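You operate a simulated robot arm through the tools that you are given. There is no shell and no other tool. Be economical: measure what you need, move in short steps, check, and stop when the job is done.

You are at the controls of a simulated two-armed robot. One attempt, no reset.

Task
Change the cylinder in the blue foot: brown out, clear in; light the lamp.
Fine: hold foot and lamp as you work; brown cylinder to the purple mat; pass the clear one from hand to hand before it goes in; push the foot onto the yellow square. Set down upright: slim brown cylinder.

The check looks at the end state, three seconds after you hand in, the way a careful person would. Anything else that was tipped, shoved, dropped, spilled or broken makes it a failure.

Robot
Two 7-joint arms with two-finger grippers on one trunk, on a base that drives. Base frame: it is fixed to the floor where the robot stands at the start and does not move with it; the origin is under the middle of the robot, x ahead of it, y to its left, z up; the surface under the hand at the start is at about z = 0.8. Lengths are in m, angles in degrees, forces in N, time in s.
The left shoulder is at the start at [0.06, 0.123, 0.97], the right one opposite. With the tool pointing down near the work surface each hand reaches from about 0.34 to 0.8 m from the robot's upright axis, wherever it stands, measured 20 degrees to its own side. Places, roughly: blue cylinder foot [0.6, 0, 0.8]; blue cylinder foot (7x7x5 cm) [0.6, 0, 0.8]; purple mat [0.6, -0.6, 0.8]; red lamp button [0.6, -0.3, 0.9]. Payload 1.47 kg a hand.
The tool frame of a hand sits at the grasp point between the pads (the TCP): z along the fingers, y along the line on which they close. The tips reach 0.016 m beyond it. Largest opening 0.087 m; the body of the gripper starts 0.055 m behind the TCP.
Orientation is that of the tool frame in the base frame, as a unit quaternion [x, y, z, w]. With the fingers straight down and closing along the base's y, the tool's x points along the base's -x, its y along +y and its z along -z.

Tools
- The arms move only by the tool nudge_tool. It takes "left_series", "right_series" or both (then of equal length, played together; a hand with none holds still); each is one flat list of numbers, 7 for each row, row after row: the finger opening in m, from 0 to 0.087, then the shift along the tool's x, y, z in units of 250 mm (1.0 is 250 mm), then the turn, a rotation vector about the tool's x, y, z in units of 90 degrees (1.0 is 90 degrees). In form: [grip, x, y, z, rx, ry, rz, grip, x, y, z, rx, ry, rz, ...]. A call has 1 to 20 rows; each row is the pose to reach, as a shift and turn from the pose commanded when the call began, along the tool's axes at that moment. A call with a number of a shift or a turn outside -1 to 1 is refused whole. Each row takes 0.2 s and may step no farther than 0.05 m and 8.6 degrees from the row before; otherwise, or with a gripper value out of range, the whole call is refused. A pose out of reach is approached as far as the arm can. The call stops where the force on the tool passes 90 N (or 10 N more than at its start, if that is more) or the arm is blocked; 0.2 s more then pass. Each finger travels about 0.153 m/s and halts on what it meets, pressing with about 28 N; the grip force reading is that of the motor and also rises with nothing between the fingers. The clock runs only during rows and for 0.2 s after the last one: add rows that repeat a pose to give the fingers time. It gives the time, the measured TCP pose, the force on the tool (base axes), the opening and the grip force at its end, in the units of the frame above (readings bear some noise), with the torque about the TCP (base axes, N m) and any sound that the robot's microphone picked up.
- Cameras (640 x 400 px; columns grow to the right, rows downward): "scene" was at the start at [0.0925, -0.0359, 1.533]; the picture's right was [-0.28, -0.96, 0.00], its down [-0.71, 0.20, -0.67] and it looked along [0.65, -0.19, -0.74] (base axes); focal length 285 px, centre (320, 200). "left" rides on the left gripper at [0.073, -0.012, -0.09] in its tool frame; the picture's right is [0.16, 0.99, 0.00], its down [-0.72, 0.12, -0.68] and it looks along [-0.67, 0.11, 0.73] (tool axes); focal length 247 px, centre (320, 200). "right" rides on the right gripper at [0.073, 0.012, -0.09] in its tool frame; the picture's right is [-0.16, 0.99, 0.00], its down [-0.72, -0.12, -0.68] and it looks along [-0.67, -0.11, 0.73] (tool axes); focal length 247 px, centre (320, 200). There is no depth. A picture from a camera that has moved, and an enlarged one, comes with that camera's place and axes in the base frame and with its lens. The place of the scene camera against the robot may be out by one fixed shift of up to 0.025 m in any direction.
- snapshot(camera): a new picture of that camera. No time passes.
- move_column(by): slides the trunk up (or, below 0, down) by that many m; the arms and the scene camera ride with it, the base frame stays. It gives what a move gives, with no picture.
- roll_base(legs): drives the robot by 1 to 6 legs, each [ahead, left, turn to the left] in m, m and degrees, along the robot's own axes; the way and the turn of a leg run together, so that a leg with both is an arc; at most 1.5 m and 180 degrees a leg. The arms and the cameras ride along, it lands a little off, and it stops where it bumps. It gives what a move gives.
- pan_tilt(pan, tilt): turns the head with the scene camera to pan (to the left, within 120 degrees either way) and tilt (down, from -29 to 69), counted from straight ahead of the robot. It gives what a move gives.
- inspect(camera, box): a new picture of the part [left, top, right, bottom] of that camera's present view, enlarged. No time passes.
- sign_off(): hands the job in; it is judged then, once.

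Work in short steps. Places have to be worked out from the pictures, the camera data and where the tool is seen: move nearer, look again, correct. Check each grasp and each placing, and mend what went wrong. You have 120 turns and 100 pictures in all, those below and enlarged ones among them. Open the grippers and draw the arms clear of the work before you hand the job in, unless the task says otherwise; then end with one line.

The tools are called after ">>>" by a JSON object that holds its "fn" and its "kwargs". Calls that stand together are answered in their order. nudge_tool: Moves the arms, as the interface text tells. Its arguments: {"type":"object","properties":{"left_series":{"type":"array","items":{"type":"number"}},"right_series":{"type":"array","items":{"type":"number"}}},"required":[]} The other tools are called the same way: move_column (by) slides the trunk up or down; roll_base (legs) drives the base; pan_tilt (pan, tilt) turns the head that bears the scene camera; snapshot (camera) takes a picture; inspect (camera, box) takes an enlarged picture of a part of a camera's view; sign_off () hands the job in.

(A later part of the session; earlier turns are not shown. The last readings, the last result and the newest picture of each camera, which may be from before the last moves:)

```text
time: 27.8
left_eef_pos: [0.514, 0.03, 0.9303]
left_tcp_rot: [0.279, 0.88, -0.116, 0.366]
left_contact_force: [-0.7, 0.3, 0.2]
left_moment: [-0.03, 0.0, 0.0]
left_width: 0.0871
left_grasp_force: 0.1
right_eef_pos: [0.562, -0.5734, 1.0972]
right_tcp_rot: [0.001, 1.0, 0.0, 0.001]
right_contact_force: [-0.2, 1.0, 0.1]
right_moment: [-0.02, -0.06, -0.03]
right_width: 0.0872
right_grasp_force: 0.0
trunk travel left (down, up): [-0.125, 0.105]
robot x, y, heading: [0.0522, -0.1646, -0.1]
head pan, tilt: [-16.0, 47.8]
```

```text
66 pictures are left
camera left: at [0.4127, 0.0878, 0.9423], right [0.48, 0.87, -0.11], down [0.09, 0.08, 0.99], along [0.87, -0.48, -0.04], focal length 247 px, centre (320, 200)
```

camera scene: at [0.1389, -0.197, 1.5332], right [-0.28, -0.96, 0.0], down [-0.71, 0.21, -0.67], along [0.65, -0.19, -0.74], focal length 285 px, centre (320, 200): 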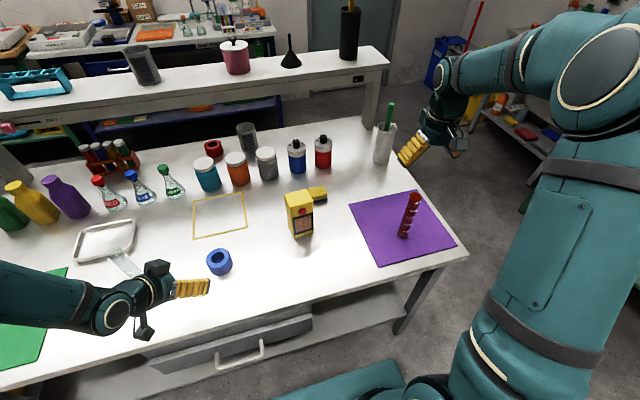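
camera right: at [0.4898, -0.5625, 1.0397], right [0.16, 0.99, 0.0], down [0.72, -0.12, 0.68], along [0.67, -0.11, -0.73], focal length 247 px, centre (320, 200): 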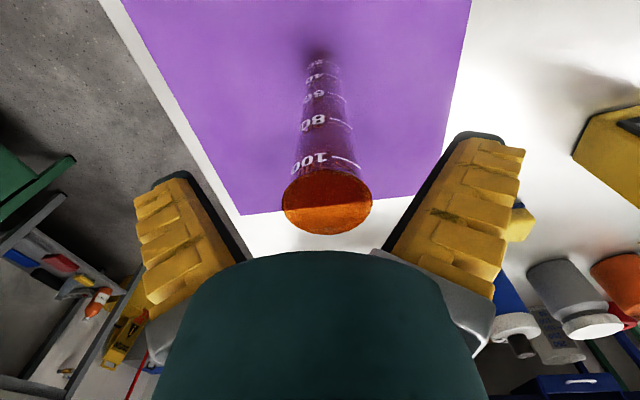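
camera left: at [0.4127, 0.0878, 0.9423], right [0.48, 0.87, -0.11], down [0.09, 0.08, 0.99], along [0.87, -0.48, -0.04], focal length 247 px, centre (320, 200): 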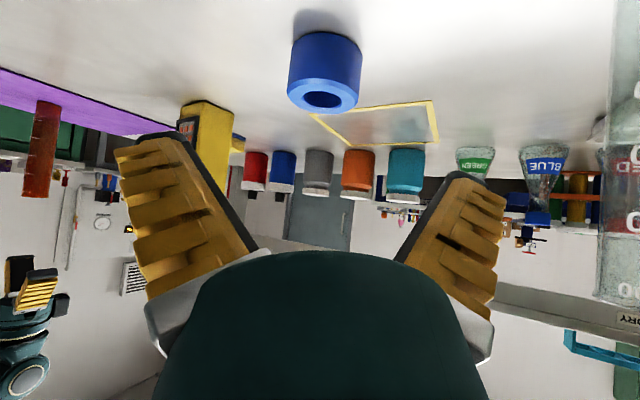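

Brown upright, foot empty and in place. I bring the right hand left first, then roll the base 0.24 m right to face the lamp with the same arm shapes as before.

>>> {"fn": "nudge_tool", "kwargs": {"right_series": [0.087, 0, 0.18, 0, 0, 0, 0, 0.087, 0, 0.36, 0, 0, 0, 0, 0.087, 0, 0.54, 0, 0, 0, 0, 0.087, 0, 0.72, 0, 0, 0, 0, 0.087, 0, 0.9, 0, 0, 0, 0]}}

>>> {"fn": "roll_base", "kwargs": {"legs": [[0, -0.24, 0]]}}

>>> {"fn": "nudge_tool", "kwargs": {"right_series": [0.087, -0.03, 0.18, 0, 0, 0, 0, 0.087, -0.06, 0.36, 0, 0, 0, 0, 0.087, -0.09, 0.54, 0, 0, 0, 0, 0.087, -0.12, 0.72, 0, 0, 0, 0, 0.087, -0.14, 0.9, 0, 0, 0, 0]}}

>>> {"fn": "snapshot", "kwargs": {"camera": "right"}}

>>> {"fn": "snapshot", "kwargs": {"camera": "scene"}}

>>> {"fn": "snapshot", "kwargs": {"camera": "left"}}

```text
time: 29.0
left_eef_pos: [0.5154, 0.0305, 0.9277]
left_tcp_rot: [0.28, 0.88, -0.117, 0.365]
left_contact_force: [-0.6, -0.2, -0.1]
left_moment: [0.02, 0.02, 0.0]
left_width: 0.0871
left_grasp_force: 0.0
right_eef_pos: [0.5604, -0.3454, 1.1006]
right_tcp_rot: [0.003, 1.0, 0.001, 0.001]
right_contact_force: [0.3, 0.2, 0.4]
right_moment: [-0.02, 0.03, 0.0]
right_width: 0.087
right_grasp_force: 0.0
trunk travel left (down, up): [-0.125, 0.105]
robot x, y, heading: [0.0476, -0.1613, -0.2]
head pan, tilt: [-16.0, 47.8]
```

```text
time: 31.7
left_eef_pos: [0.5145, -0.2076, 0.9288]
left_tcp_rot: [0.281, 0.88, -0.116, 0.364]
left_contact_force: [0.5, 0.6, -0.8]
left_moment: [-0.01, 0.0, 0.01]
left_width: 0.0869
left_grasp_force: 0.0
right_eef_pos: [0.5569, -0.5852, 1.0992]
right_tcp_rot: [0.003, 1.0, 0.0, -0.001]
right_contact_force: [-0.7, 0.4, 0.0]
right_moment: [0.0, -0.02, -0.02]
right_width: 0.087
right_grasp_force: 0.0
trunk travel left (down, up): [-0.125, 0.105]
robot x, y, heading: [0.0454, -0.3953, -0.4]
head pan, tilt: [-16.0, 47.8]
```

```text
time: 32.9
left_eef_pos: [0.5153, -0.2075, 0.9283]
left_tcp_rot: [0.281, 0.88, -0.117, 0.365]
left_contact_force: [0.5, -0.7, 0.0]
left_moment: [0.01, 0.0, 0.0]
left_width: 0.0871
left_grasp_force: 0.2
right_eef_pos: [0.5928, -0.3579, 1.1044]
right_tcp_rot: [0.004, 1.0, 0.0, 0.001]
right_contact_force: [-0.4, 0.4, -0.2]
right_moment: [-0.04, 0.04, -0.01]
right_width: 0.0869
right_grasp_force: 0.1
trunk travel left (down, up): [-0.125, 0.105]
robot x, y, heading: [0.0486, -0.3994, -0.5]
head pan, tilt: [-16.0, 47.8]
```

```text
65 pictures are left
camera right: at [0.5196, -0.3454, 1.1935], right [0.17, 0.99, 0.0], down [0.72, -0.12, 0.68], along [0.67, -0.11, -0.73], focal length 247 px, centre (320, 200)
```

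right: 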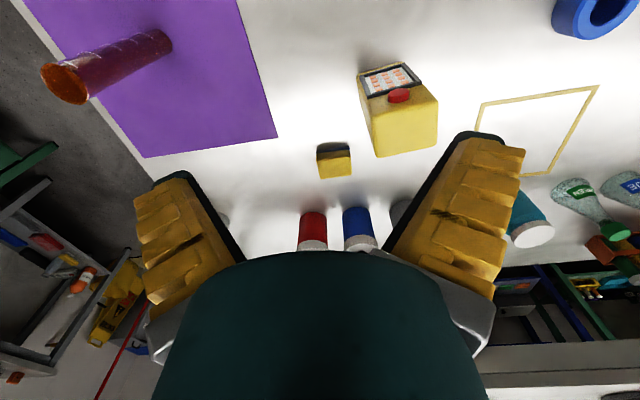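

```text
64 pictures are left
camera scene: at [0.14, -0.4334, 1.533], right [-0.28, -0.96, 0.0], down [-0.71, 0.21, -0.67], along [0.64, -0.19, -0.74], focal length 285 px, centre (320, 200)
```

scene: 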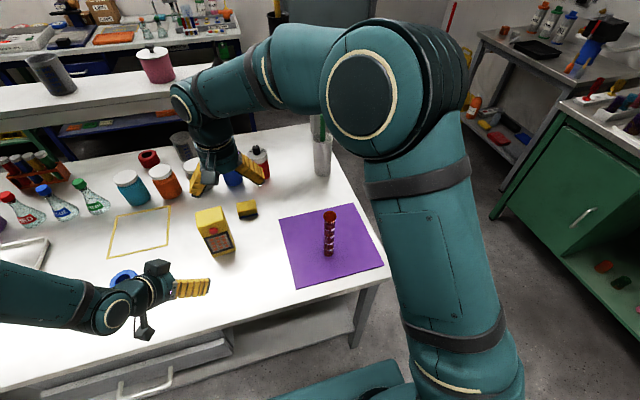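

```text
63 pictures are left
camera left: at [0.4141, -0.1499, 0.9411], right [0.48, 0.87, -0.11], down [0.09, 0.08, 0.99], along [0.87, -0.49, -0.04], focal length 247 px, centre (320, 200)
```

left: 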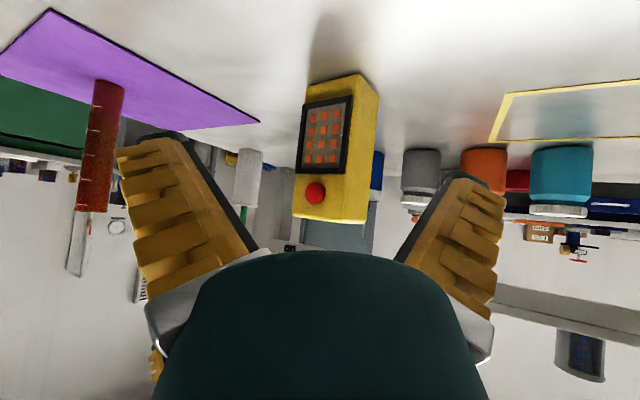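

I zoom in on the lamp in both hand cameras to fix its corners and the button.

>>> {"fn": "inspect", "kwargs": {"camera": "right", "box": [330, 40, 460, 170]}}

>>> {"fn": "inspect", "kwargs": {"camera": "left", "box": [270, 60, 400, 240]}}

```text
3.08 times, centred on (395, 105) of right
camera zoom: at [0.5196, -0.3454, 1.1935], right [0.17, 0.99, 0.0], down [0.72, -0.12, 0.68], along [0.67, -0.11, -0.73], focal length 760 px, centre (89, 492)
```

zoom: 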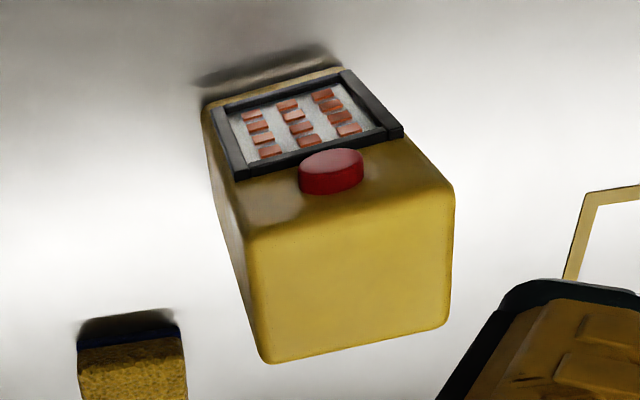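

```text
2.22 times, centred on (335, 150) of left
camera zoom: at [0.4141, -0.1499, 0.9411], right [0.48, 0.87, -0.11], down [0.09, 0.08, 0.99], along [0.87, -0.49, -0.04], focal length 549 px, centre (287, 311)
```

zoom: 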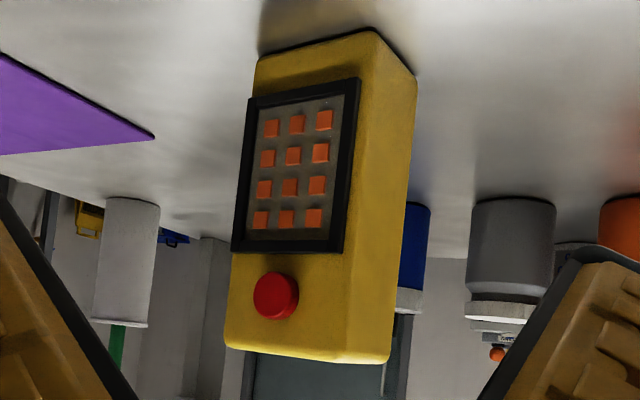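

The lamp is about 6.7 × 5 × 15 cm, centred at (0.661, -0.275), with the button at about (0.628, -0.277, 0.925). I close the left fingers and turn the hand towards a level press pose in front of it, in two moves.

>>> {"fn": "nudge_tool", "kwargs": {"left_series": [0.04, -0.025, -0.05, 0.025, -0.04, 0, -0.04, 0.0, -0.05, -0.1, 0.05, -0.08, 0, -0.08, 0.0, -0.07, -0.141, 0.07, -0.118, 0, -0.118]}}

>>> {"fn": "nudge_tool", "kwargs": {"left_series": [0.0, 0, 0, 0, 0, -0.08, 0, 0.0, 0, 0, 0, 0, -0.16, 0, 0.0, 0, 0, 0, 0, -0.24, 0, 0.0, 0, 0, 0, 0, -0.32, 0, 0.0, 0, 0, 0, 0, -0.39, 0]}}

>>> {"fn": "snapshot", "kwargs": {"camera": "left"}}

>>> {"fn": "snapshot", "kwargs": {"camera": "scene"}}

```text
time: 33.7
left_eef_pos: [0.5145, -0.2509, 0.9301]
left_tcp_rot: [0.163, 0.909, -0.067, 0.377]
left_contact_force: [0.3, 0.3, 0.1]
left_moment: [0.0, 0.03, 0.04]
left_width: 0.0
left_grasp_force: 28.6
right_eef_pos: [0.593, -0.3598, 1.1054]
right_tcp_rot: [0.003, 1.0, 0.0, 0.0]
right_contact_force: [-0.4, 0.8, 0.1]
right_moment: [0.01, 0.03, 0.0]
right_width: 0.0873
right_grasp_force: 0.0
trunk travel left (down, up): [-0.125, 0.105]
robot x, y, heading: [0.0463, -0.4009, -0.4]
head pan, tilt: [-16.0, 47.8]
```

```text
time: 34.9
left_eef_pos: [0.5136, -0.2513, 0.9293]
left_tcp_rot: [0.135, 0.753, -0.114, 0.634]
left_contact_force: [-0.6, 0.2, 0.0]
left_moment: [0.03, 0.01, 0.02]
left_width: 0.0006
left_grasp_force: 28.3
left hand out of reach, approached as far as the arm can: row 2, 3
right_eef_pos: [0.5926, -0.3575, 1.1053]
right_tcp_rot: [0.004, 1.0, 0.0, 0.0]
right_contact_force: [0.4, -0.4, 0.0]
right_moment: [0.0, 0.01, 0.01]
right_width: 0.087
right_grasp_force: 0.0
trunk travel left (down, up): [-0.125, 0.105]
robot x, y, heading: [0.0435, -0.3986, -0.5]
head pan, tilt: [-16.0, 47.8]
```

```text
60 pictures are left
camera left: at [0.416, -0.2267, 0.8736], right [0.32, 0.93, -0.16], down [-0.47, 0.3, 0.83], along [0.82, -0.19, 0.54], focal length 247 px, centre (320, 200)
```

left: 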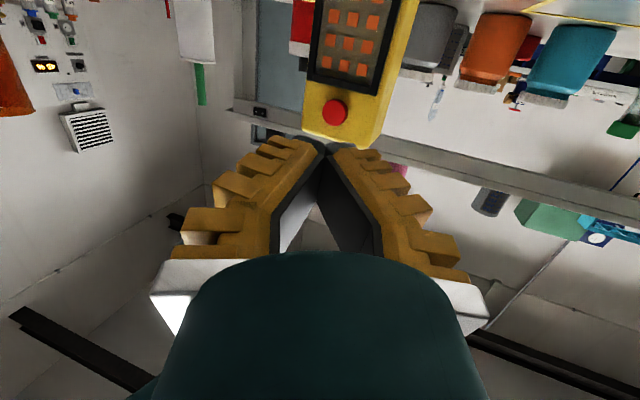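

```text
59 pictures are left
camera scene: at [0.14, -0.4346, 1.533], right [-0.28, -0.96, 0.0], down [-0.71, 0.21, -0.67], along [0.64, -0.19, -0.74], focal length 285 px, centre (320, 200)
```

scene: 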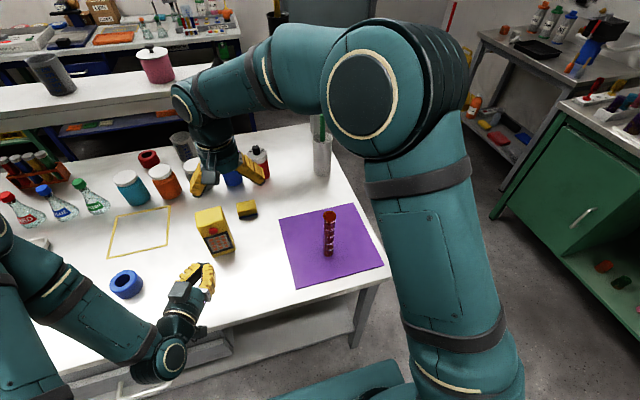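

The left hand is level with the elbow clear. Next the right hand moves above the lamp, straddling it high, for a check.

>>> {"fn": "nudge_tool", "kwargs": {"right_series": [0.087, -0.1, 0.12, 0.05, 0, 0, -0.01, 0.087, -0.19, 0.23, 0.14, 0, 0, -0.02, 0.087, -0.28, 0.33, 0.24, 0, 0, -0.04, 0.087, -0.28, 0.33, 0.4, 0, 0, -0.04]}}

>>> {"fn": "snapshot", "kwargs": {"camera": "right"}}

```text
time: 35.9
left_eef_pos: [0.5133, -0.251, 0.9302]
left_tcp_rot: [0.136, 0.753, -0.114, 0.634]
left_contact_force: [0.7, -0.4, 0.4]
left_moment: [0.0, 0.0, 0.01]
left_width: 0.0002
left_grasp_force: 28.1
right_eef_pos: [0.6653, -0.2762, 1.0034]
right_tcp_rot: [-0.027, 1.0, 0.001, 0.0]
right_contact_force: [0.1, 0.6, -0.2]
right_moment: [0.0, 0.04, 0.0]
right_width: 0.087
right_grasp_force: 0.0
trunk travel left (down, up): [-0.125, 0.105]
robot x, y, heading: [0.0457, -0.3945, -0.6]
head pan, tilt: [-16.0, 47.8]
```

```text
58 pictures are left
camera right: at [0.5917, -0.2685, 1.0919], right [0.1, 0.99, 0.0], down [0.73, -0.08, 0.68], along [0.68, -0.07, -0.73], focal length 247 px, centre (320, 200)
```

right: 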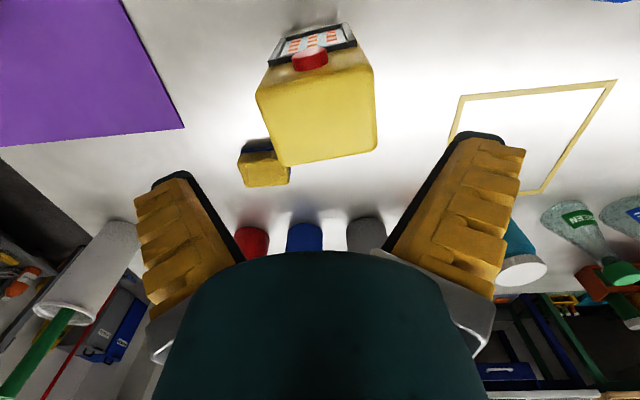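

The lamp is centred under the right hand within 2 mm. I descend and close on it gently.

>>> {"fn": "nudge_tool", "kwargs": {"right_series": [0.087, 0.01, 0.008, 0.12, 0, 0, -0.015, 0.087, 0.01, 0.008, 0.22, 0, 0, -0.015, 0.087, 0.01, 0.008, 0.29, 0, 0, -0.015, 0.075, 0.01, 0.008, 0.29, 0, 0, -0.015, 0.06, 0.01, 0.008, 0.29, 0, 0, -0.015, 0.06, 0.01, 0.008, 0.29, 0, 0, -0.015]}}

>>> {"fn": "snapshot", "kwargs": {"camera": "left"}}

>>> {"fn": "snapshot", "kwargs": {"camera": "right"}}

```text
time: 37.3
left_eef_pos: [0.5139, -0.2524, 0.9292]
left_tcp_rot: [0.135, 0.754, -0.114, 0.633]
left_contact_force: [0.0, 1.4, -0.1]
left_moment: [-0.02, 0.0, 0.01]
left_width: 0.0001
left_grasp_force: 28.2
right_eef_pos: [0.6611, -0.277, 0.9285]
right_tcp_rot: [-0.04, 0.999, 0.0, 0.0]
right_contact_force: [0.4, 1.1, 1.1]
right_moment: [0.15, -0.14, 0.04]
right_width: 0.0771
right_grasp_force: 28.3
trunk travel left (down, up): [-0.125, 0.105]
robot x, y, heading: [0.0465, -0.3966, -0.3]
head pan, tilt: [-16.0, 47.8]
```

```text
57 pictures are left
camera left: at [0.4157, -0.2266, 0.8736], right [0.32, 0.94, -0.16], down [-0.47, 0.3, 0.83], along [0.82, -0.19, 0.54], focal length 247 px, centre (320, 200)
```

left: 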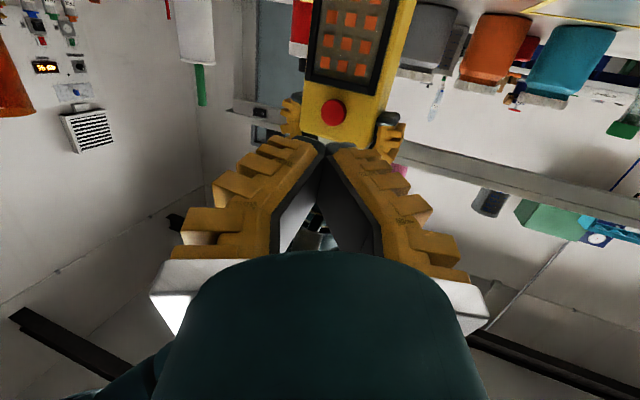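

```text
56 pictures are left
camera right: at [0.5891, -0.2714, 1.0189], right [0.08, 1.0, 0.0], down [0.73, -0.06, 0.68], along [0.68, -0.05, -0.73], focal length 247 px, centre (320, 200)
```

right: 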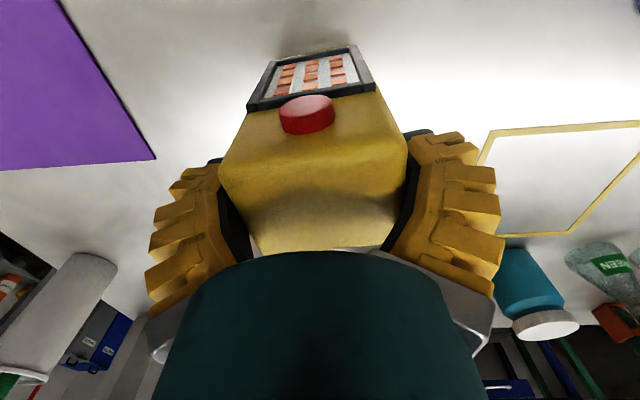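

The lamp is held. I bring the closed left fingertips up to about 1.5 cm short of the button at (0.627, -0.279, 0.922).

>>> {"fn": "nudge_tool", "kwargs": {"left_series": [0, -0.015, 0.011, 0.12, 0, 0, 0, 0, -0.03, 0.022, 0.23, 0, 0, 0, 0, -0.044, 0.033, 0.32, 0, 0, 0]}}

>>> {"fn": "snapshot", "kwargs": {"camera": "right"}}

>>> {"fn": "snapshot", "kwargs": {"camera": "left"}}

```text
time: 38.1
left_eef_pos: [0.5931, -0.271, 0.9253]
left_tcp_rot: [0.134, 0.754, -0.113, 0.634]
left_contact_force: [-0.6, 1.2, 0.5]
left_moment: [0.0, -0.03, -0.01]
left_width: 0.0002
left_grasp_force: 27.9
right_eef_pos: [0.6628, -0.277, 0.9294]
right_tcp_rot: [-0.04, 0.999, 0.001, 0.0]
right_contact_force: [-1.4, 0.6, 0.3]
right_moment: [0.08, -0.07, 0.0]
right_width: 0.0768
right_grasp_force: 27.5
trunk travel left (down, up): [-0.125, 0.105]
robot x, y, heading: [0.0464, -0.3987, -0.4]
head pan, tilt: [-16.0, 47.8]
```

```text
55 pictures are left
camera right: at [0.5889, -0.2714, 1.019], right [0.08, 1.0, 0.0], down [0.73, -0.06, 0.68], along [0.68, -0.05, -0.73], focal length 247 px, centre (320, 200)
```

right: 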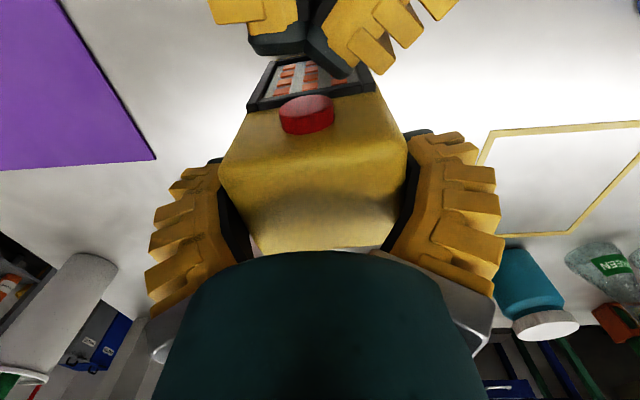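

```text
54 pictures are left
camera left: at [0.4943, -0.2478, 0.8709], right [0.32, 0.94, -0.16], down [-0.47, 0.3, 0.83], along [0.82, -0.19, 0.54], focal length 247 px, centre (320, 200)
```

left: 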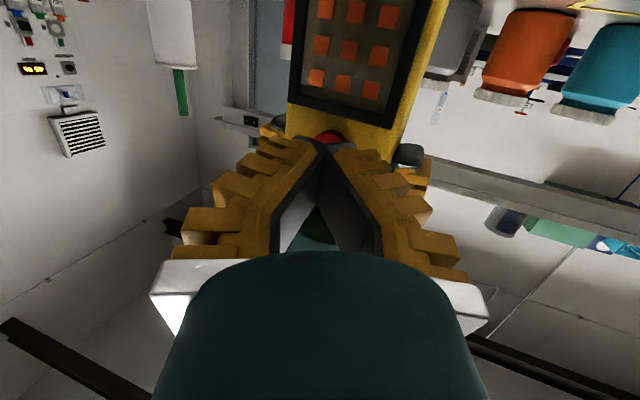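

The fingertips are lined up. I press forward along +x in small steps and watch force and sound.

>>> {"fn": "nudge_tool", "kwargs": {"left_series": [0, -0.0039, 0.0084, 0.022, 0, 0, 0, 0, -0.0078, 0.0167, 0.0444, 0, 0, 0, 0, -0.0104, 0.0223, 0.0591, 0, 0, 0]}}

>>> {"fn": "snapshot", "kwargs": {"camera": "right"}}

```text
time: 38.9
left_eef_pos: [0.6084, -0.2727, 0.9258]
left_tcp_rot: [0.136, 0.753, -0.114, 0.633]
left_contact_force: [-1.0, 1.1, 0.0]
left_moment: [0.05, 0.02, 0.03]
left_width: 0.0
left_grasp_force: 27.9
right_eef_pos: [0.6631, -0.2766, 0.9298]
right_tcp_rot: [-0.04, 0.999, 0.0, -0.001]
right_contact_force: [-1.1, 0.4, 1.5]
right_moment: [0.07, 0.02, 0.06]
right_width: 0.0767
right_grasp_force: 27.8
trunk travel left (down, up): [-0.125, 0.105]
robot x, y, heading: [0.0482, -0.3984, -0.4]
head pan, tilt: [-16.0, 47.8]
```

```text
53 pictures are left
camera right: at [0.5889, -0.2714, 1.019], right [0.08, 1.0, 0.0], down [0.73, -0.06, 0.68], along [0.68, -0.05, -0.73], focal length 247 px, centre (320, 200)
```

right: 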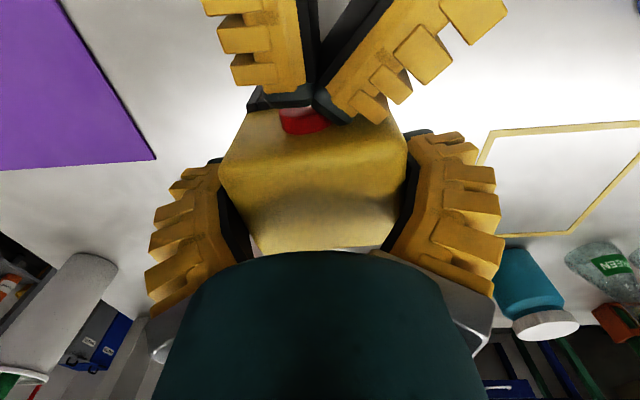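

Almost touching, with no force yet. I go on 8 mm in 2 mm steps, correcting 3 mm towards -y.

>>> {"fn": "nudge_tool", "kwargs": {"left_series": [0, -0.0013, 0, 0.0085, 0, 0, 0, 0, -0.0026, 0, 0.017, 0, 0, 0, 0, -0.004, 0, 0.0255, 0, 0, 0, 0, -0.0052, 0, 0.034, 0, 0, 0]}}

>>> {"fn": "snapshot", "kwargs": {"camera": "scene"}}

>>> {"fn": "snapshot", "kwargs": {"camera": "right"}}

```text
time: 39.9
left_eef_pos: [0.6147, -0.2747, 0.925]
left_tcp_rot: [0.136, 0.755, -0.115, 0.632]
left_contact_force: [-19.8, 2.3, -1.6]
left_moment: [-0.02, -0.22, 0.29]
left_width: 0.0002
left_grasp_force: 27.0
right_eef_pos: [0.665, -0.2775, 0.9321]
right_tcp_rot: [-0.038, 0.999, -0.001, 0.002]
right_contact_force: [18.6, -2.7, 4.0]
right_moment: [0.04, 0.32, -0.16]
right_width: 0.0766
right_grasp_force: 28.0
trunk travel left (down, up): [-0.125, 0.105]
robot x, y, heading: [0.0476, -0.3952, -0.6]
head pan, tilt: [-16.0, 47.8]
heard: click
```

```text
52 pictures are left
camera scene: at [0.1393, -0.435, 1.533], right [-0.28, -0.96, 0.0], down [-0.71, 0.21, -0.67], along [0.64, -0.19, -0.74], focal length 285 px, centre (320, 200)
```

scene: 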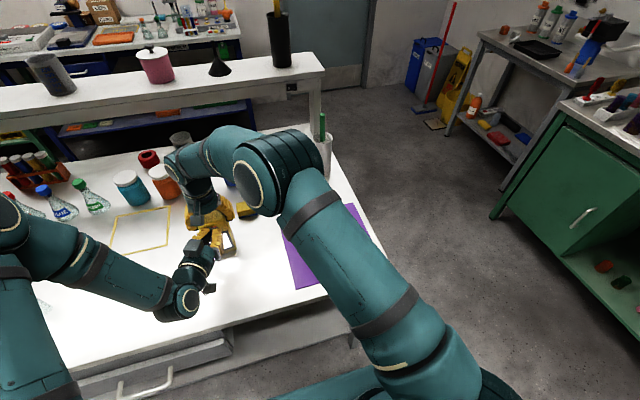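

```text
51 pictures are left
camera right: at [0.5903, -0.2723, 1.0199], right [0.08, 1.0, 0.0], down [0.73, -0.06, 0.68], along [0.68, -0.05, -0.73], focal length 247 px, centre (320, 200)
```

right: 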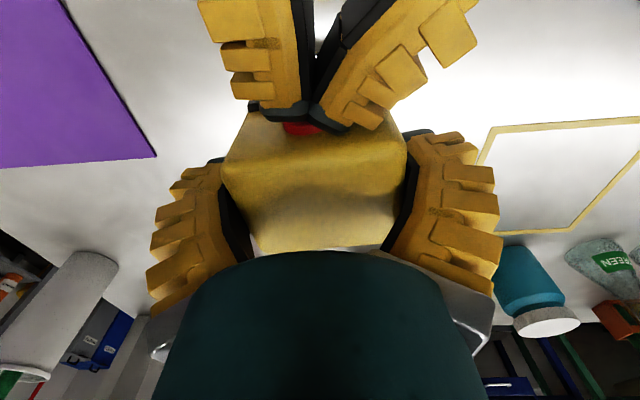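

A click sounded at 20 N. I draw the left hand straight back and look whether the lamp is lit.

>>> {"fn": "nudge_tool", "kwargs": {"left_series": [0, 0.013, -0.028, -0.074, 0, 0, 0, 0, 0.03, -0.05, -0.2, 0, 0, 0, 0, 0.03, -0.05, -0.36, 0, 0, 0]}}

>>> {"fn": "snapshot", "kwargs": {"camera": "left"}}

>>> {"fn": "snapshot", "kwargs": {"camera": "right"}}

```text
time: 40.7
left_eef_pos: [0.5302, -0.258, 0.9321]
left_tcp_rot: [0.136, 0.753, -0.114, 0.634]
left_contact_force: [0.2, 0.5, -0.5]
left_moment: [0.02, -0.02, -0.03]
left_width: 0.0
left_grasp_force: 28.0
right_eef_pos: [0.6621, -0.2757, 0.9309]
right_tcp_rot: [-0.039, 0.999, 0.001, 0.001]
right_contact_force: [-0.4, 0.5, 13.8]
right_moment: [0.05, 0.29, -0.02]
right_width: 0.0758
right_grasp_force: 28.1
trunk travel left (down, up): [-0.125, 0.105]
robot x, y, heading: [0.0492, -0.3997, -0.5]
head pan, tilt: [-16.0, 47.8]
```

```text
50 pictures are left
camera left: at [0.4314, -0.2337, 0.876], right [0.32, 0.94, -0.16], down [-0.47, 0.3, 0.83], along [0.82, -0.19, 0.54], focal length 247 px, centre (320, 200)
```

left: 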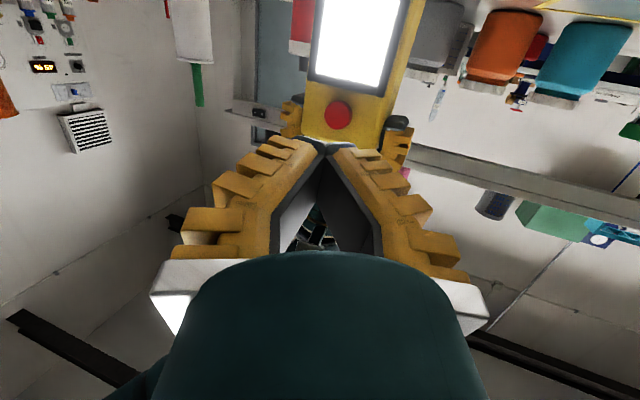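

```text
49 pictures are left
camera right: at [0.5879, -0.2708, 1.02], right [0.08, 1.0, 0.0], down [0.73, -0.06, 0.68], along [0.68, -0.05, -0.73], focal length 247 px, centre (320, 200)
```

right: 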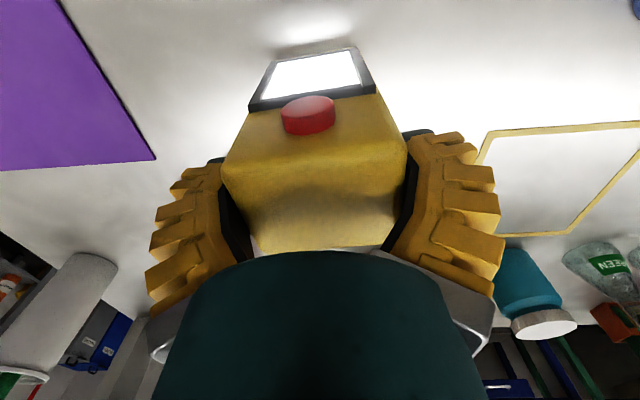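

The lamp is lit. I open the right hand, rise, and draw the left hand back a bit.

>>> {"fn": "nudge_tool", "kwargs": {"right_series": [0.08, 0, 0, 0, 0, 0, 0, 0.087, 0, 0, 0, 0, 0, 0, 0.087, 0, 0, -0.06, 0, 0, 0, 0.087, 0, 0, -0.2, 0, 0, 0, 0.087, 0, 0, -0.38, 0, 0, 0, 0.087, 0, 0, -0.55, 0, 0, 0, 0.087, 0, 0, -0.7, 0, 0, 0], "left_series": [0, 0, 0, -0.05, 0, 0, 0, 0, 0, 0, -0.1, 0, 0.08, 0, 0.03, 0, 0, -0.1, 0, 0.16, 0, 0.06, 0, 0, -0.1, 0, 0.24, 0, 0.087, 0, 0, -0.1, 0, 0.32, 0, 0.087, 0, 0, -0.1, 0, 0.39, 0, 0.087, 0, 0, -0.1, 0, 0.39, 0]}}

>>> {"fn": "snapshot", "kwargs": {"camera": "scene"}}

```text
time: 42.3
left_eef_pos: [0.5052, -0.2459, 0.9376]
left_tcp_rot: [0.163, 0.91, -0.067, 0.376]
left_contact_force: [-0.4, 0.3, 0.0]
left_moment: [0.03, 0.0, 0.0]
left_width: 0.087
left_grasp_force: 0.0
left hand out of reach, approached as far as the arm can: row 2, 3, 4, 5
right_eef_pos: [0.6637, -0.2746, 1.0998]
right_tcp_rot: [-0.039, 0.999, 0.0, 0.0]
right_contact_force: [0.1, -0.8, 1.0]
right_moment: [0.01, 0.01, 0.0]
right_width: 0.0871
right_grasp_force: 0.1
trunk travel left (down, up): [-0.125, 0.105]
robot x, y, heading: [0.0492, -0.4012, -0.2]
head pan, tilt: [-16.0, 47.8]
```

```text
48 pictures are left
camera scene: at [0.1393, -0.4346, 1.533], right [-0.28, -0.96, 0.0], down [-0.71, 0.21, -0.67], along [0.64, -0.19, -0.74], focal length 285 px, centre (320, 200)
```

scene: 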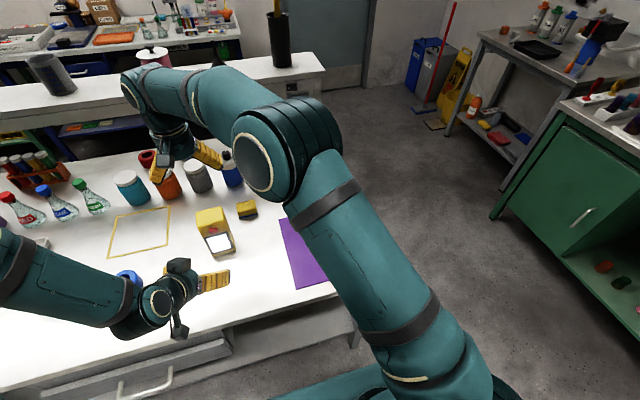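

All good. I move the right hand aside, set the left yaw back to -35°, and roll the base left 0.26 m for the clear cylinder.

>>> {"fn": "nudge_tool", "kwargs": {"right_series": [0.087, 0.06, -0.12, 0, 0, 0, 0.015, 0.087, 0.12, -0.26, 0, 0, 0, 0.03, 0.087, 0.18, -0.4, 0, 0, 0, 0.05], "left_series": [0.087, 0, 0, -0.03, 0.04, 0, 0.04, 0.087, 0, 0, -0.06, 0.08, 0, 0.08, 0.087, 0, 0, -0.08, 0.118, 0, 0.118]}}

>>> {"fn": "roll_base", "kwargs": {"legs": [[0, 0.26, 0]]}}

>>> {"fn": "snapshot", "kwargs": {"camera": "left"}}

>>> {"fn": "snapshot", "kwargs": {"camera": "scene"}}

```text
time: 43.1
left_eef_pos: [0.4906, -0.2441, 0.952]
left_tcp_rot: [0.281, 0.88, -0.117, 0.365]
left_contact_force: [-0.3, 0.0, 0.5]
left_moment: [0.04, -0.02, 0.02]
left_width: 0.087
left_grasp_force: 0.0
right_eef_pos: [0.6269, -0.3829, 1.1009]
right_tcp_rot: [0.0, 1.0, 0.0, 0.0]
right_contact_force: [0.6, 0.9, 0.7]
right_moment: [0.0, 0.02, 0.02]
right_width: 0.087
right_grasp_force: 0.1
trunk travel left (down, up): [-0.125, 0.105]
robot x, y, heading: [0.0505, -0.3975, -0.2]
head pan, tilt: [-16.0, 47.8]
```

```text
time: 45.9
left_eef_pos: [0.4938, 0.0153, 0.9519]
left_tcp_rot: [0.282, 0.88, -0.117, 0.365]
left_contact_force: [0.2, -0.3, 0.0]
left_moment: [0.02, 0.02, -0.02]
left_width: 0.0868
left_grasp_force: 0.0
right_eef_pos: [0.6292, -0.1241, 1.1009]
right_tcp_rot: [-0.001, 1.0, 0.0, 0.001]
right_contact_force: [-0.5, -0.6, 0.2]
right_moment: [-0.01, 0.01, 0.0]
right_width: 0.087
right_grasp_force: 0.0
trunk travel left (down, up): [-0.125, 0.105]
robot x, y, heading: [0.0498, -0.1418, -0.3]
head pan, tilt: [-16.0, 47.8]
```

```text
47 pictures are left
camera left: at [0.3934, 0.0728, 0.9648], right [0.48, 0.87, -0.11], down [0.09, 0.08, 0.99], along [0.87, -0.49, -0.04], focal length 247 px, centre (320, 200)
```

left: 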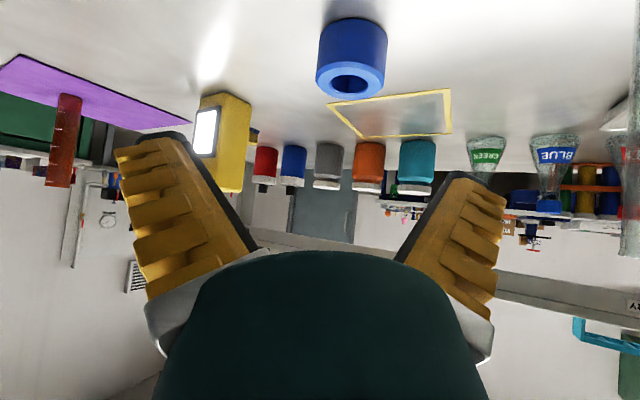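

```text
46 pictures are left
camera scene: at [0.1416, -0.1771, 1.533], right [-0.28, -0.96, 0.0], down [-0.71, 0.21, -0.67], along [0.64, -0.19, -0.74], focal length 285 px, centre (320, 200)
```

scene: 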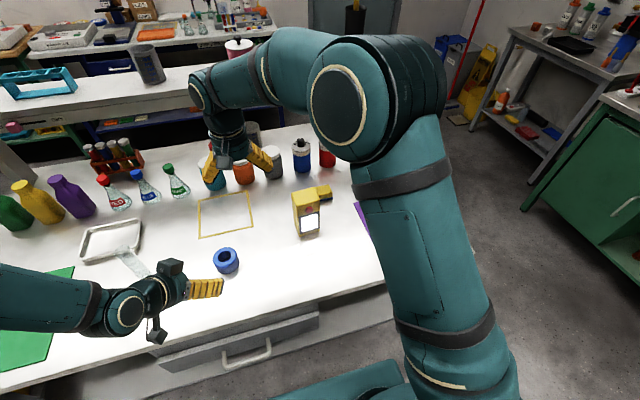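

Lamp, mat and foot all look right. I bring the left hand in front of the clear cylinder, keeping back, to measure it.

>>> {"fn": "nudge_tool", "kwargs": {"left_series": [0.087, 0.118, 0.029, -0.118, 0, 0, 0, 0.087, 0.203, 0.165, -0.203, 0, 0, 0, 0.087, 0.275, 0.313, -0.275, 0, 0, 0, 0.087, 0.337, 0.472, -0.337, 0, 0, 0, 0.087, 0.391, 0.593, -0.334, 0, 0, 0]}}

>>> {"fn": "snapshot", "kwargs": {"camera": "left"}}

>>> {"fn": "snapshot", "kwargs": {"camera": "right"}}

```text
time: 47.1
left_eef_pos: [0.4767, 0.2107, 0.9416]
left_tcp_rot: [0.281, 0.88, -0.118, 0.364]
left_contact_force: [-0.1, 0.4, 0.1]
left_moment: [0.0, -0.01, -0.01]
left_width: 0.0871
left_grasp_force: 0.1
left hand out of reach, approached as far as the arm can: row 1
right_eef_pos: [0.6309, -0.1254, 1.1005]
right_tcp_rot: [0.0, 1.0, 0.0, -0.001]
right_contact_force: [0.4, 0.2, -0.1]
right_moment: [-0.02, 0.05, -0.02]
right_width: 0.087
right_grasp_force: 0.1
trunk travel left (down, up): [-0.125, 0.105]
robot x, y, heading: [0.0454, -0.1421, -0.8]
head pan, tilt: [-16.0, 47.8]
```

```text
45 pictures are left
camera left: at [0.3758, 0.2676, 0.9547], right [0.48, 0.87, -0.11], down [0.09, 0.08, 0.99], along [0.87, -0.49, -0.04], focal length 247 px, centre (320, 200)
```

left: 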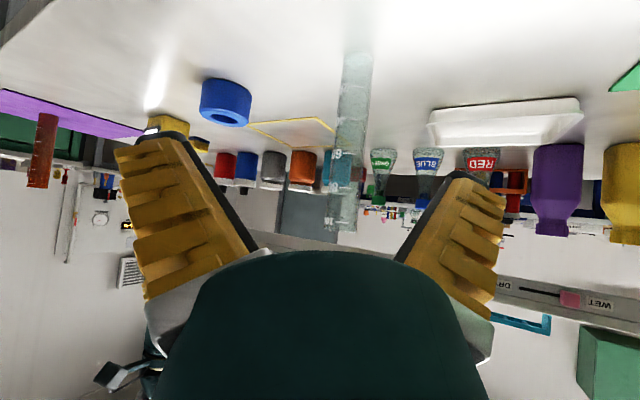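

```text
44 pictures are left
camera right: at [0.5576, -0.1131, 1.1895], right [0.16, 0.99, 0.0], down [0.72, -0.12, 0.68], along [0.67, -0.11, -0.73], focal length 247 px, centre (320, 200)
```

right: 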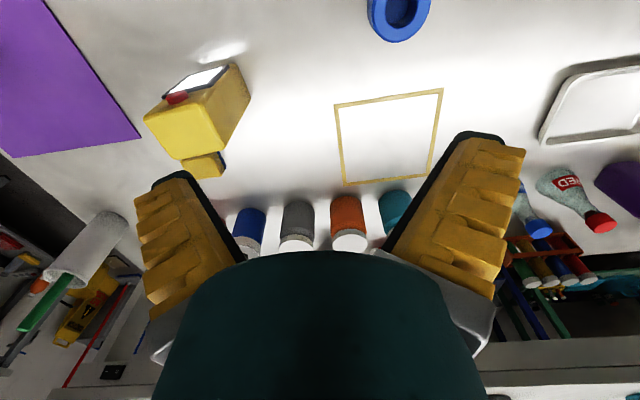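

The clear cylinder stands at about (0.590, 0.171), about 17 cm tall. I align the hand sideways and advance part of the way along the fingers, then look.

>>> {"fn": "nudge_tool", "kwargs": {"left_series": [0.087, -0.007, 0.06, 0.08, 0, 0, 0, 0.087, -0.015, 0.127, 0.2, 0, 0, 0, 0.087, -0.015, 0.127, 0.3, 0, 0, 0]}}

>>> {"fn": "snapshot", "kwargs": {"camera": "left"}}

```text
time: 47.9
left_eef_pos: [0.5385, 0.2031, 0.8922]
left_tcp_rot: [0.281, 0.88, -0.116, 0.365]
left_contact_force: [0.3, -0.2, -0.1]
left_moment: [-0.01, 0.0, 0.03]
left_width: 0.0868
left_grasp_force: 0.0
right_eef_pos: [0.6298, -0.1244, 1.1002]
right_tcp_rot: [0.0, 1.0, 0.0, 0.0]
right_contact_force: [-0.4, 0.4, -0.6]
right_moment: [-0.04, -0.05, -0.01]
right_width: 0.0871
right_grasp_force: 0.1
trunk travel left (down, up): [-0.125, 0.105]
robot x, y, heading: [0.0517, -0.1413, -0.6]
head pan, tilt: [-16.0, 47.8]
```

```text
43 pictures are left
camera left: at [0.4383, 0.2602, 0.9041], right [0.48, 0.87, -0.11], down [0.09, 0.08, 0.99], along [0.87, -0.49, -0.04], focal length 247 px, centre (320, 200)
```

left: 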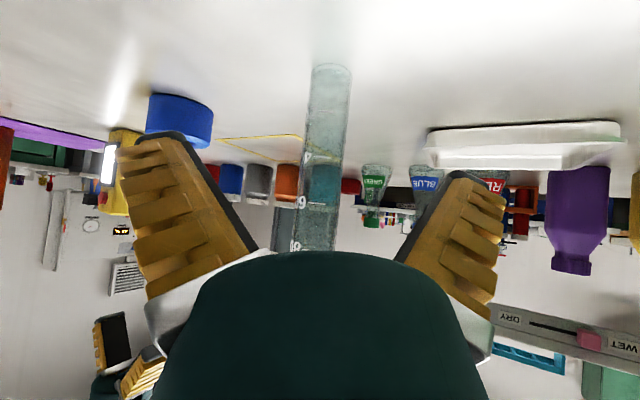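

The two views put the axis at (0.588, 0.175). I advance 8 cm along the fingers and close on the cylinder low down.

>>> {"fn": "nudge_tool", "kwargs": {"left_series": [0.087, 0.002, 0.018, 0.12, 0, 0, 0, 0.087, 0.004, 0.02, 0.23, 0, 0, 0, 0.087, 0.004, 0.02, 0.32, 0, 0, 0]}}

>>> {"fn": "snapshot", "kwargs": {"camera": "left"}}

```text
time: 48.7
left_eef_pos: [0.5896, 0.1737, 0.8353]
left_tcp_rot: [0.282, 0.88, -0.117, 0.365]
left_contact_force: [0.2, -0.5, -0.1]
left_moment: [0.02, 0.0, 0.01]
left_width: 0.0868
left_grasp_force: 0.0
right_eef_pos: [0.6298, -0.1233, 1.0995]
right_tcp_rot: [0.0, 1.0, 0.0, 0.0]
right_contact_force: [0.2, 0.3, -1.4]
right_moment: [-0.01, 0.04, 0.02]
right_width: 0.0871
right_grasp_force: 0.0
trunk travel left (down, up): [-0.125, 0.105]
robot x, y, heading: [0.0511, -0.143, -0.3]
head pan, tilt: [-16.0, 47.8]
```

```text
42 pictures are left
camera left: at [0.4897, 0.2311, 0.8479], right [0.48, 0.87, -0.11], down [0.09, 0.08, 0.99], along [0.87, -0.49, -0.04], focal length 247 px, centre (320, 200)
```

left: 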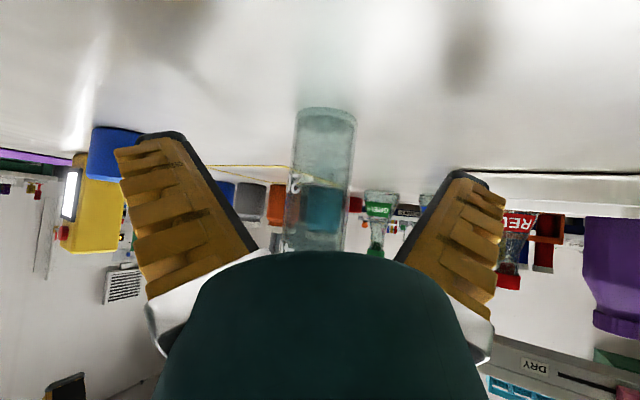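

The cylinder is centred between the fingers at the right depth. I close and then lift a little.

>>> {"fn": "nudge_tool", "kwargs": {"left_series": [0.06, 0, 0, 0, 0, 0, 0, 0.035, 0, 0, 0, 0, 0, 0, 0.02, 0, 0, 0, 0, 0, 0, 0.02, 0, 0, 0, 0, 0, 0]}}

>>> {"fn": "snapshot", "kwargs": {"camera": "left"}}

```text
time: 49.7
left_eef_pos: [0.5895, 0.1727, 0.8361]
left_tcp_rot: [0.281, 0.88, -0.116, 0.366]
left_contact_force: [-2.0, 0.1, 6.3]
left_moment: [-0.07, 0.01, -0.04]
left_width: 0.0242
left_grasp_force: 27.5
right_eef_pos: [0.6307, -0.1253, 1.1013]
right_tcp_rot: [0.0, 1.0, 0.0, -0.001]
right_contact_force: [0.3, -0.1, 0.5]
right_moment: [-0.01, 0.01, 0.04]
right_width: 0.087
right_grasp_force: 0.1
trunk travel left (down, up): [-0.125, 0.105]
robot x, y, heading: [0.0492, -0.1441, -0.5]
head pan, tilt: [-16.0, 47.8]
```

```text
41 pictures are left
camera left: at [0.4887, 0.2311, 0.8488], right [0.48, 0.87, -0.11], down [0.09, 0.08, 0.99], along [0.87, -0.49, -0.04], focal length 247 px, centre (320, 200)
```

left: 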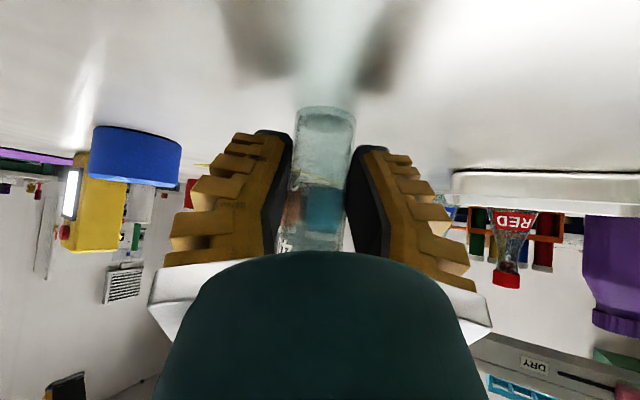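

Gripped. I lift it 7 cm and carry it to about (0.57, 0.06) for the handover.

>>> {"fn": "nudge_tool", "kwargs": {"left_series": [0.02, -0.05, 0, -0.05, 0, 0, 0, 0.02, -0.12, 0, -0.12, 0, 0, 0, 0.02, -0.198, 0, -0.198, 0, 0, 0, 0.02, -0.232, -0.1, -0.165, 0, 0, 0, 0.02, -0.267, -0.21, -0.13, 0, 0, 0, 0.02, -0.301, -0.31, -0.095, 0, 0, 0, 0.02, -0.335, -0.416, -0.061, 0, 0, 0]}}

>>> {"fn": "snapshot", "kwargs": {"camera": "left"}}

>>> {"fn": "snapshot", "kwargs": {"camera": "right"}}

>>> {"fn": "snapshot", "kwargs": {"camera": "scene"}}

```text
time: 51.3
left_eef_pos: [0.5653, 0.0609, 0.9043]
left_tcp_rot: [0.282, 0.881, -0.116, 0.363]
left_contact_force: [0.2, -0.5, -1.3]
left_moment: [0.0, 0.03, -0.04]
left_width: 0.0225
left_grasp_force: 28.1
right_eef_pos: [0.6305, -0.1262, 1.1002]
right_tcp_rot: [0.0, 1.0, 0.0, 0.0]
right_contact_force: [-0.5, -0.4, 0.3]
right_moment: [0.0, 0.0, -0.01]
right_width: 0.087
right_grasp_force: 0.1
trunk travel left (down, up): [-0.125, 0.105]
robot x, y, heading: [0.0492, -0.141, -0.5]
head pan, tilt: [-16.0, 47.8]
```

```text
40 pictures are left
camera left: at [0.4656, 0.1175, 0.9166], right [0.48, 0.87, -0.11], down [0.09, 0.08, 0.99], along [0.87, -0.49, -0.04], focal length 247 px, centre (320, 200)
```

left: 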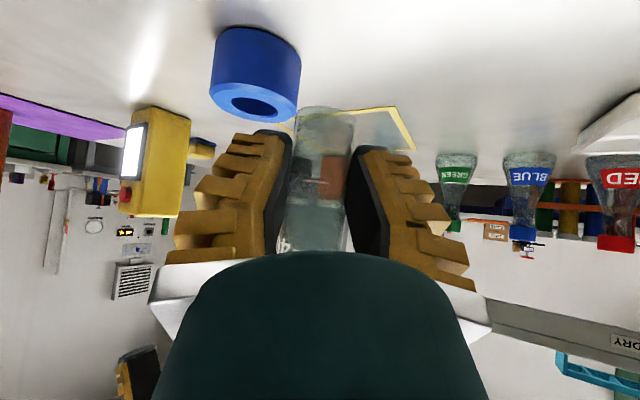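

```text
39 pictures are left
camera right: at [0.557, -0.1144, 1.1898], right [0.16, 0.99, 0.0], down [0.72, -0.12, 0.68], along [0.67, -0.11, -0.73], focal length 247 px, centre (320, 200)
```

right: 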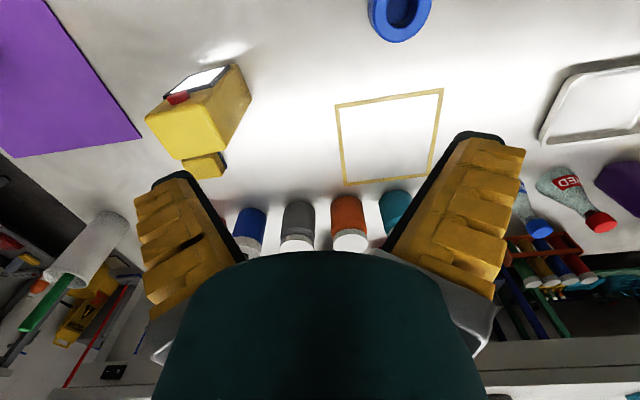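

```text
38 pictures are left
camera scene: at [0.1416, -0.1783, 1.533], right [-0.28, -0.96, 0.0], down [-0.71, 0.21, -0.67], along [0.64, -0.19, -0.74], focal length 285 px, centre (320, 200)
```

scene: 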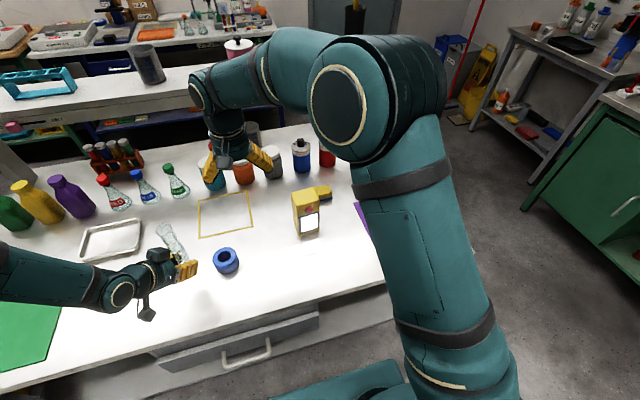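

Held upright. I raise the right hand slightly and bring it above the clear cylinder's top, expected near (0.566, 0.061, 1.04).

>>> {"fn": "nudge_tool", "kwargs": {"right_series": [0.087, 0.03, 0, -0.08, 0, 0, 0, 0.087, 0.08, 0.14, -0.14, 0, 0, 0, 0.087, 0.12, 0.3, -0.16, 0, 0, 0, 0.087, 0.16, 0.46, -0.16, 0, 0, 0, 0.087, 0.2, 0.61, -0.16, 0, 0, 0, 0.087, 0.23, 0.74, -0.16, 0, 0, 0]}}

>>> {"fn": "snapshot", "kwargs": {"camera": "right"}}

>>> {"fn": "snapshot", "kwargs": {"camera": "scene"}}

```text
time: 52.7
left_eef_pos: [0.5666, 0.0621, 0.9035]
left_tcp_rot: [0.281, 0.88, -0.117, 0.364]
left_contact_force: [0.6, -0.1, -1.1]
left_moment: [-0.02, 0.0, 0.0]
left_width: 0.0226
left_grasp_force: 27.5
right_eef_pos: [0.5738, 0.0624, 1.1386]
right_tcp_rot: [0.0, 1.0, 0.0, 0.0]
right_contact_force: [0.4, 0.2, 1.0]
right_moment: [0.01, 0.02, 0.03]
right_width: 0.0873
right_grasp_force: 0.1
trunk travel left (down, up): [-0.125, 0.105]
robot x, y, heading: [0.049, -0.1424, -0.8]
head pan, tilt: [-16.0, 47.8]
```

```text
37 pictures are left
camera right: at [0.5007, 0.074, 1.2275], right [0.16, 0.99, 0.0], down [0.72, -0.12, 0.68], along [0.67, -0.11, -0.73], focal length 247 px, centre (320, 200)
```

right: 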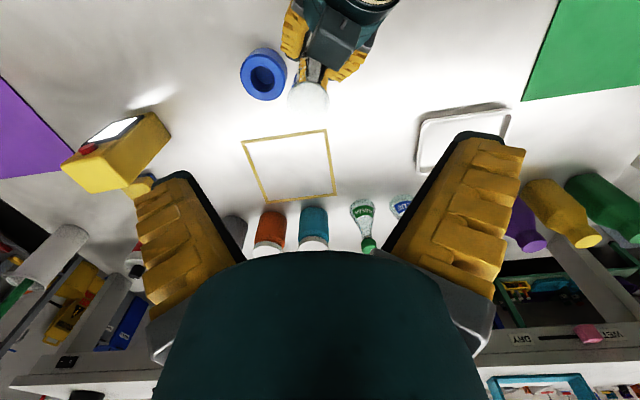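

```text
36 pictures are left
camera scene: at [0.1418, -0.1762, 1.533], right [-0.28, -0.96, 0.0], down [-0.71, 0.21, -0.67], along [0.64, -0.19, -0.74], focal length 285 px, centre (320, 200)
```

scene: 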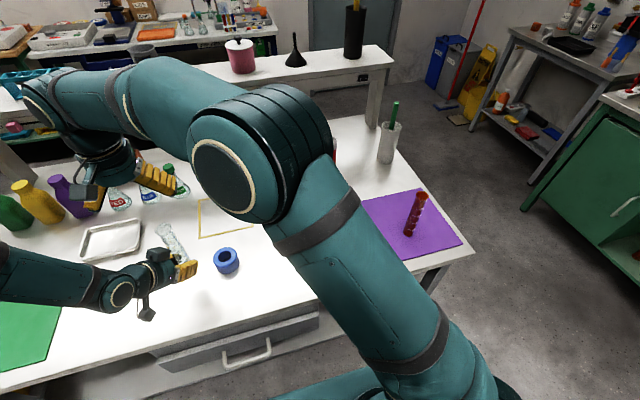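

The top is seen near (0.568, 0.055, 1.04). I descend around it with the right fingers open and check.

>>> {"fn": "nudge_tool", "kwargs": {"right_series": [0.087, 0, -0.025, 0.12, 0, 0, 0, 0.087, 0, -0.025, 0.26, 0, 0, 0, 0.087, 0, -0.025, 0.38, 0, 0, 0, 0.087, 0, -0.025, 0.466, 0, 0, 0]}}

>>> {"fn": "snapshot", "kwargs": {"camera": "right"}}

>>> {"fn": "inspect", "kwargs": {"camera": "scene", "box": [60, 160, 260, 320]}}

```text
time: 53.7
left_eef_pos: [0.5659, 0.0611, 0.9035]
left_tcp_rot: [0.28, 0.88, -0.116, 0.365]
left_contact_force: [-0.1, -0.3, -1.0]
left_moment: [0.03, 0.03, 0.0]
left_width: 0.0228
left_grasp_force: 28.0
right_eef_pos: [0.5727, 0.0514, 1.0247]
right_tcp_rot: [0.0, 1.0, 0.001, 0.0]
right_contact_force: [0.2, -0.2, -0.2]
right_moment: [-0.02, -0.01, -0.01]
right_width: 0.0871
right_grasp_force: 0.1
trunk travel left (down, up): [-0.125, 0.105]
robot x, y, heading: [0.0473, -0.1412, -0.5]
head pan, tilt: [-16.0, 47.8]
```

```text
35 pictures are left
camera right: at [0.4997, 0.0629, 1.1136], right [0.16, 0.99, 0.0], down [0.72, -0.12, 0.68], along [0.67, -0.11, -0.73], focal length 247 px, centre (320, 200)
```

right: 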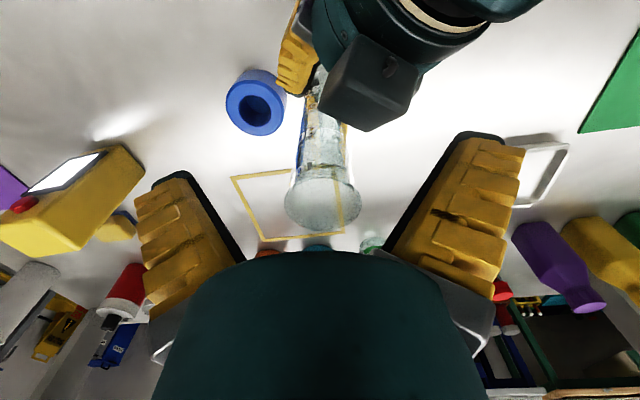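

```text
2.50 times, centred on (160, 240) of scene
camera zoom: at [0.1419, -0.1773, 1.533], right [-0.28, -0.96, 0.0], down [-0.71, 0.21, -0.67], along [0.64, -0.19, -0.74], focal length 712 px, centre (720, 100)
```

zoom: 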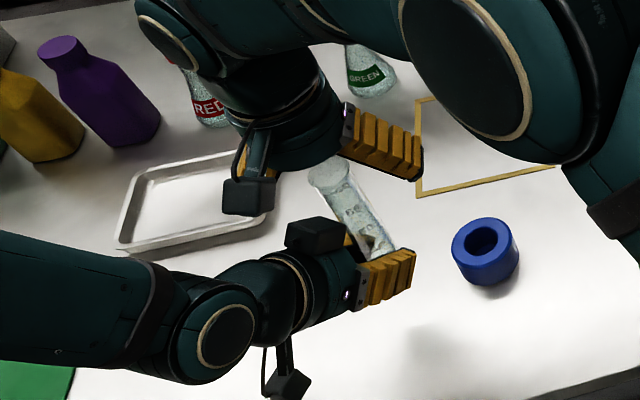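

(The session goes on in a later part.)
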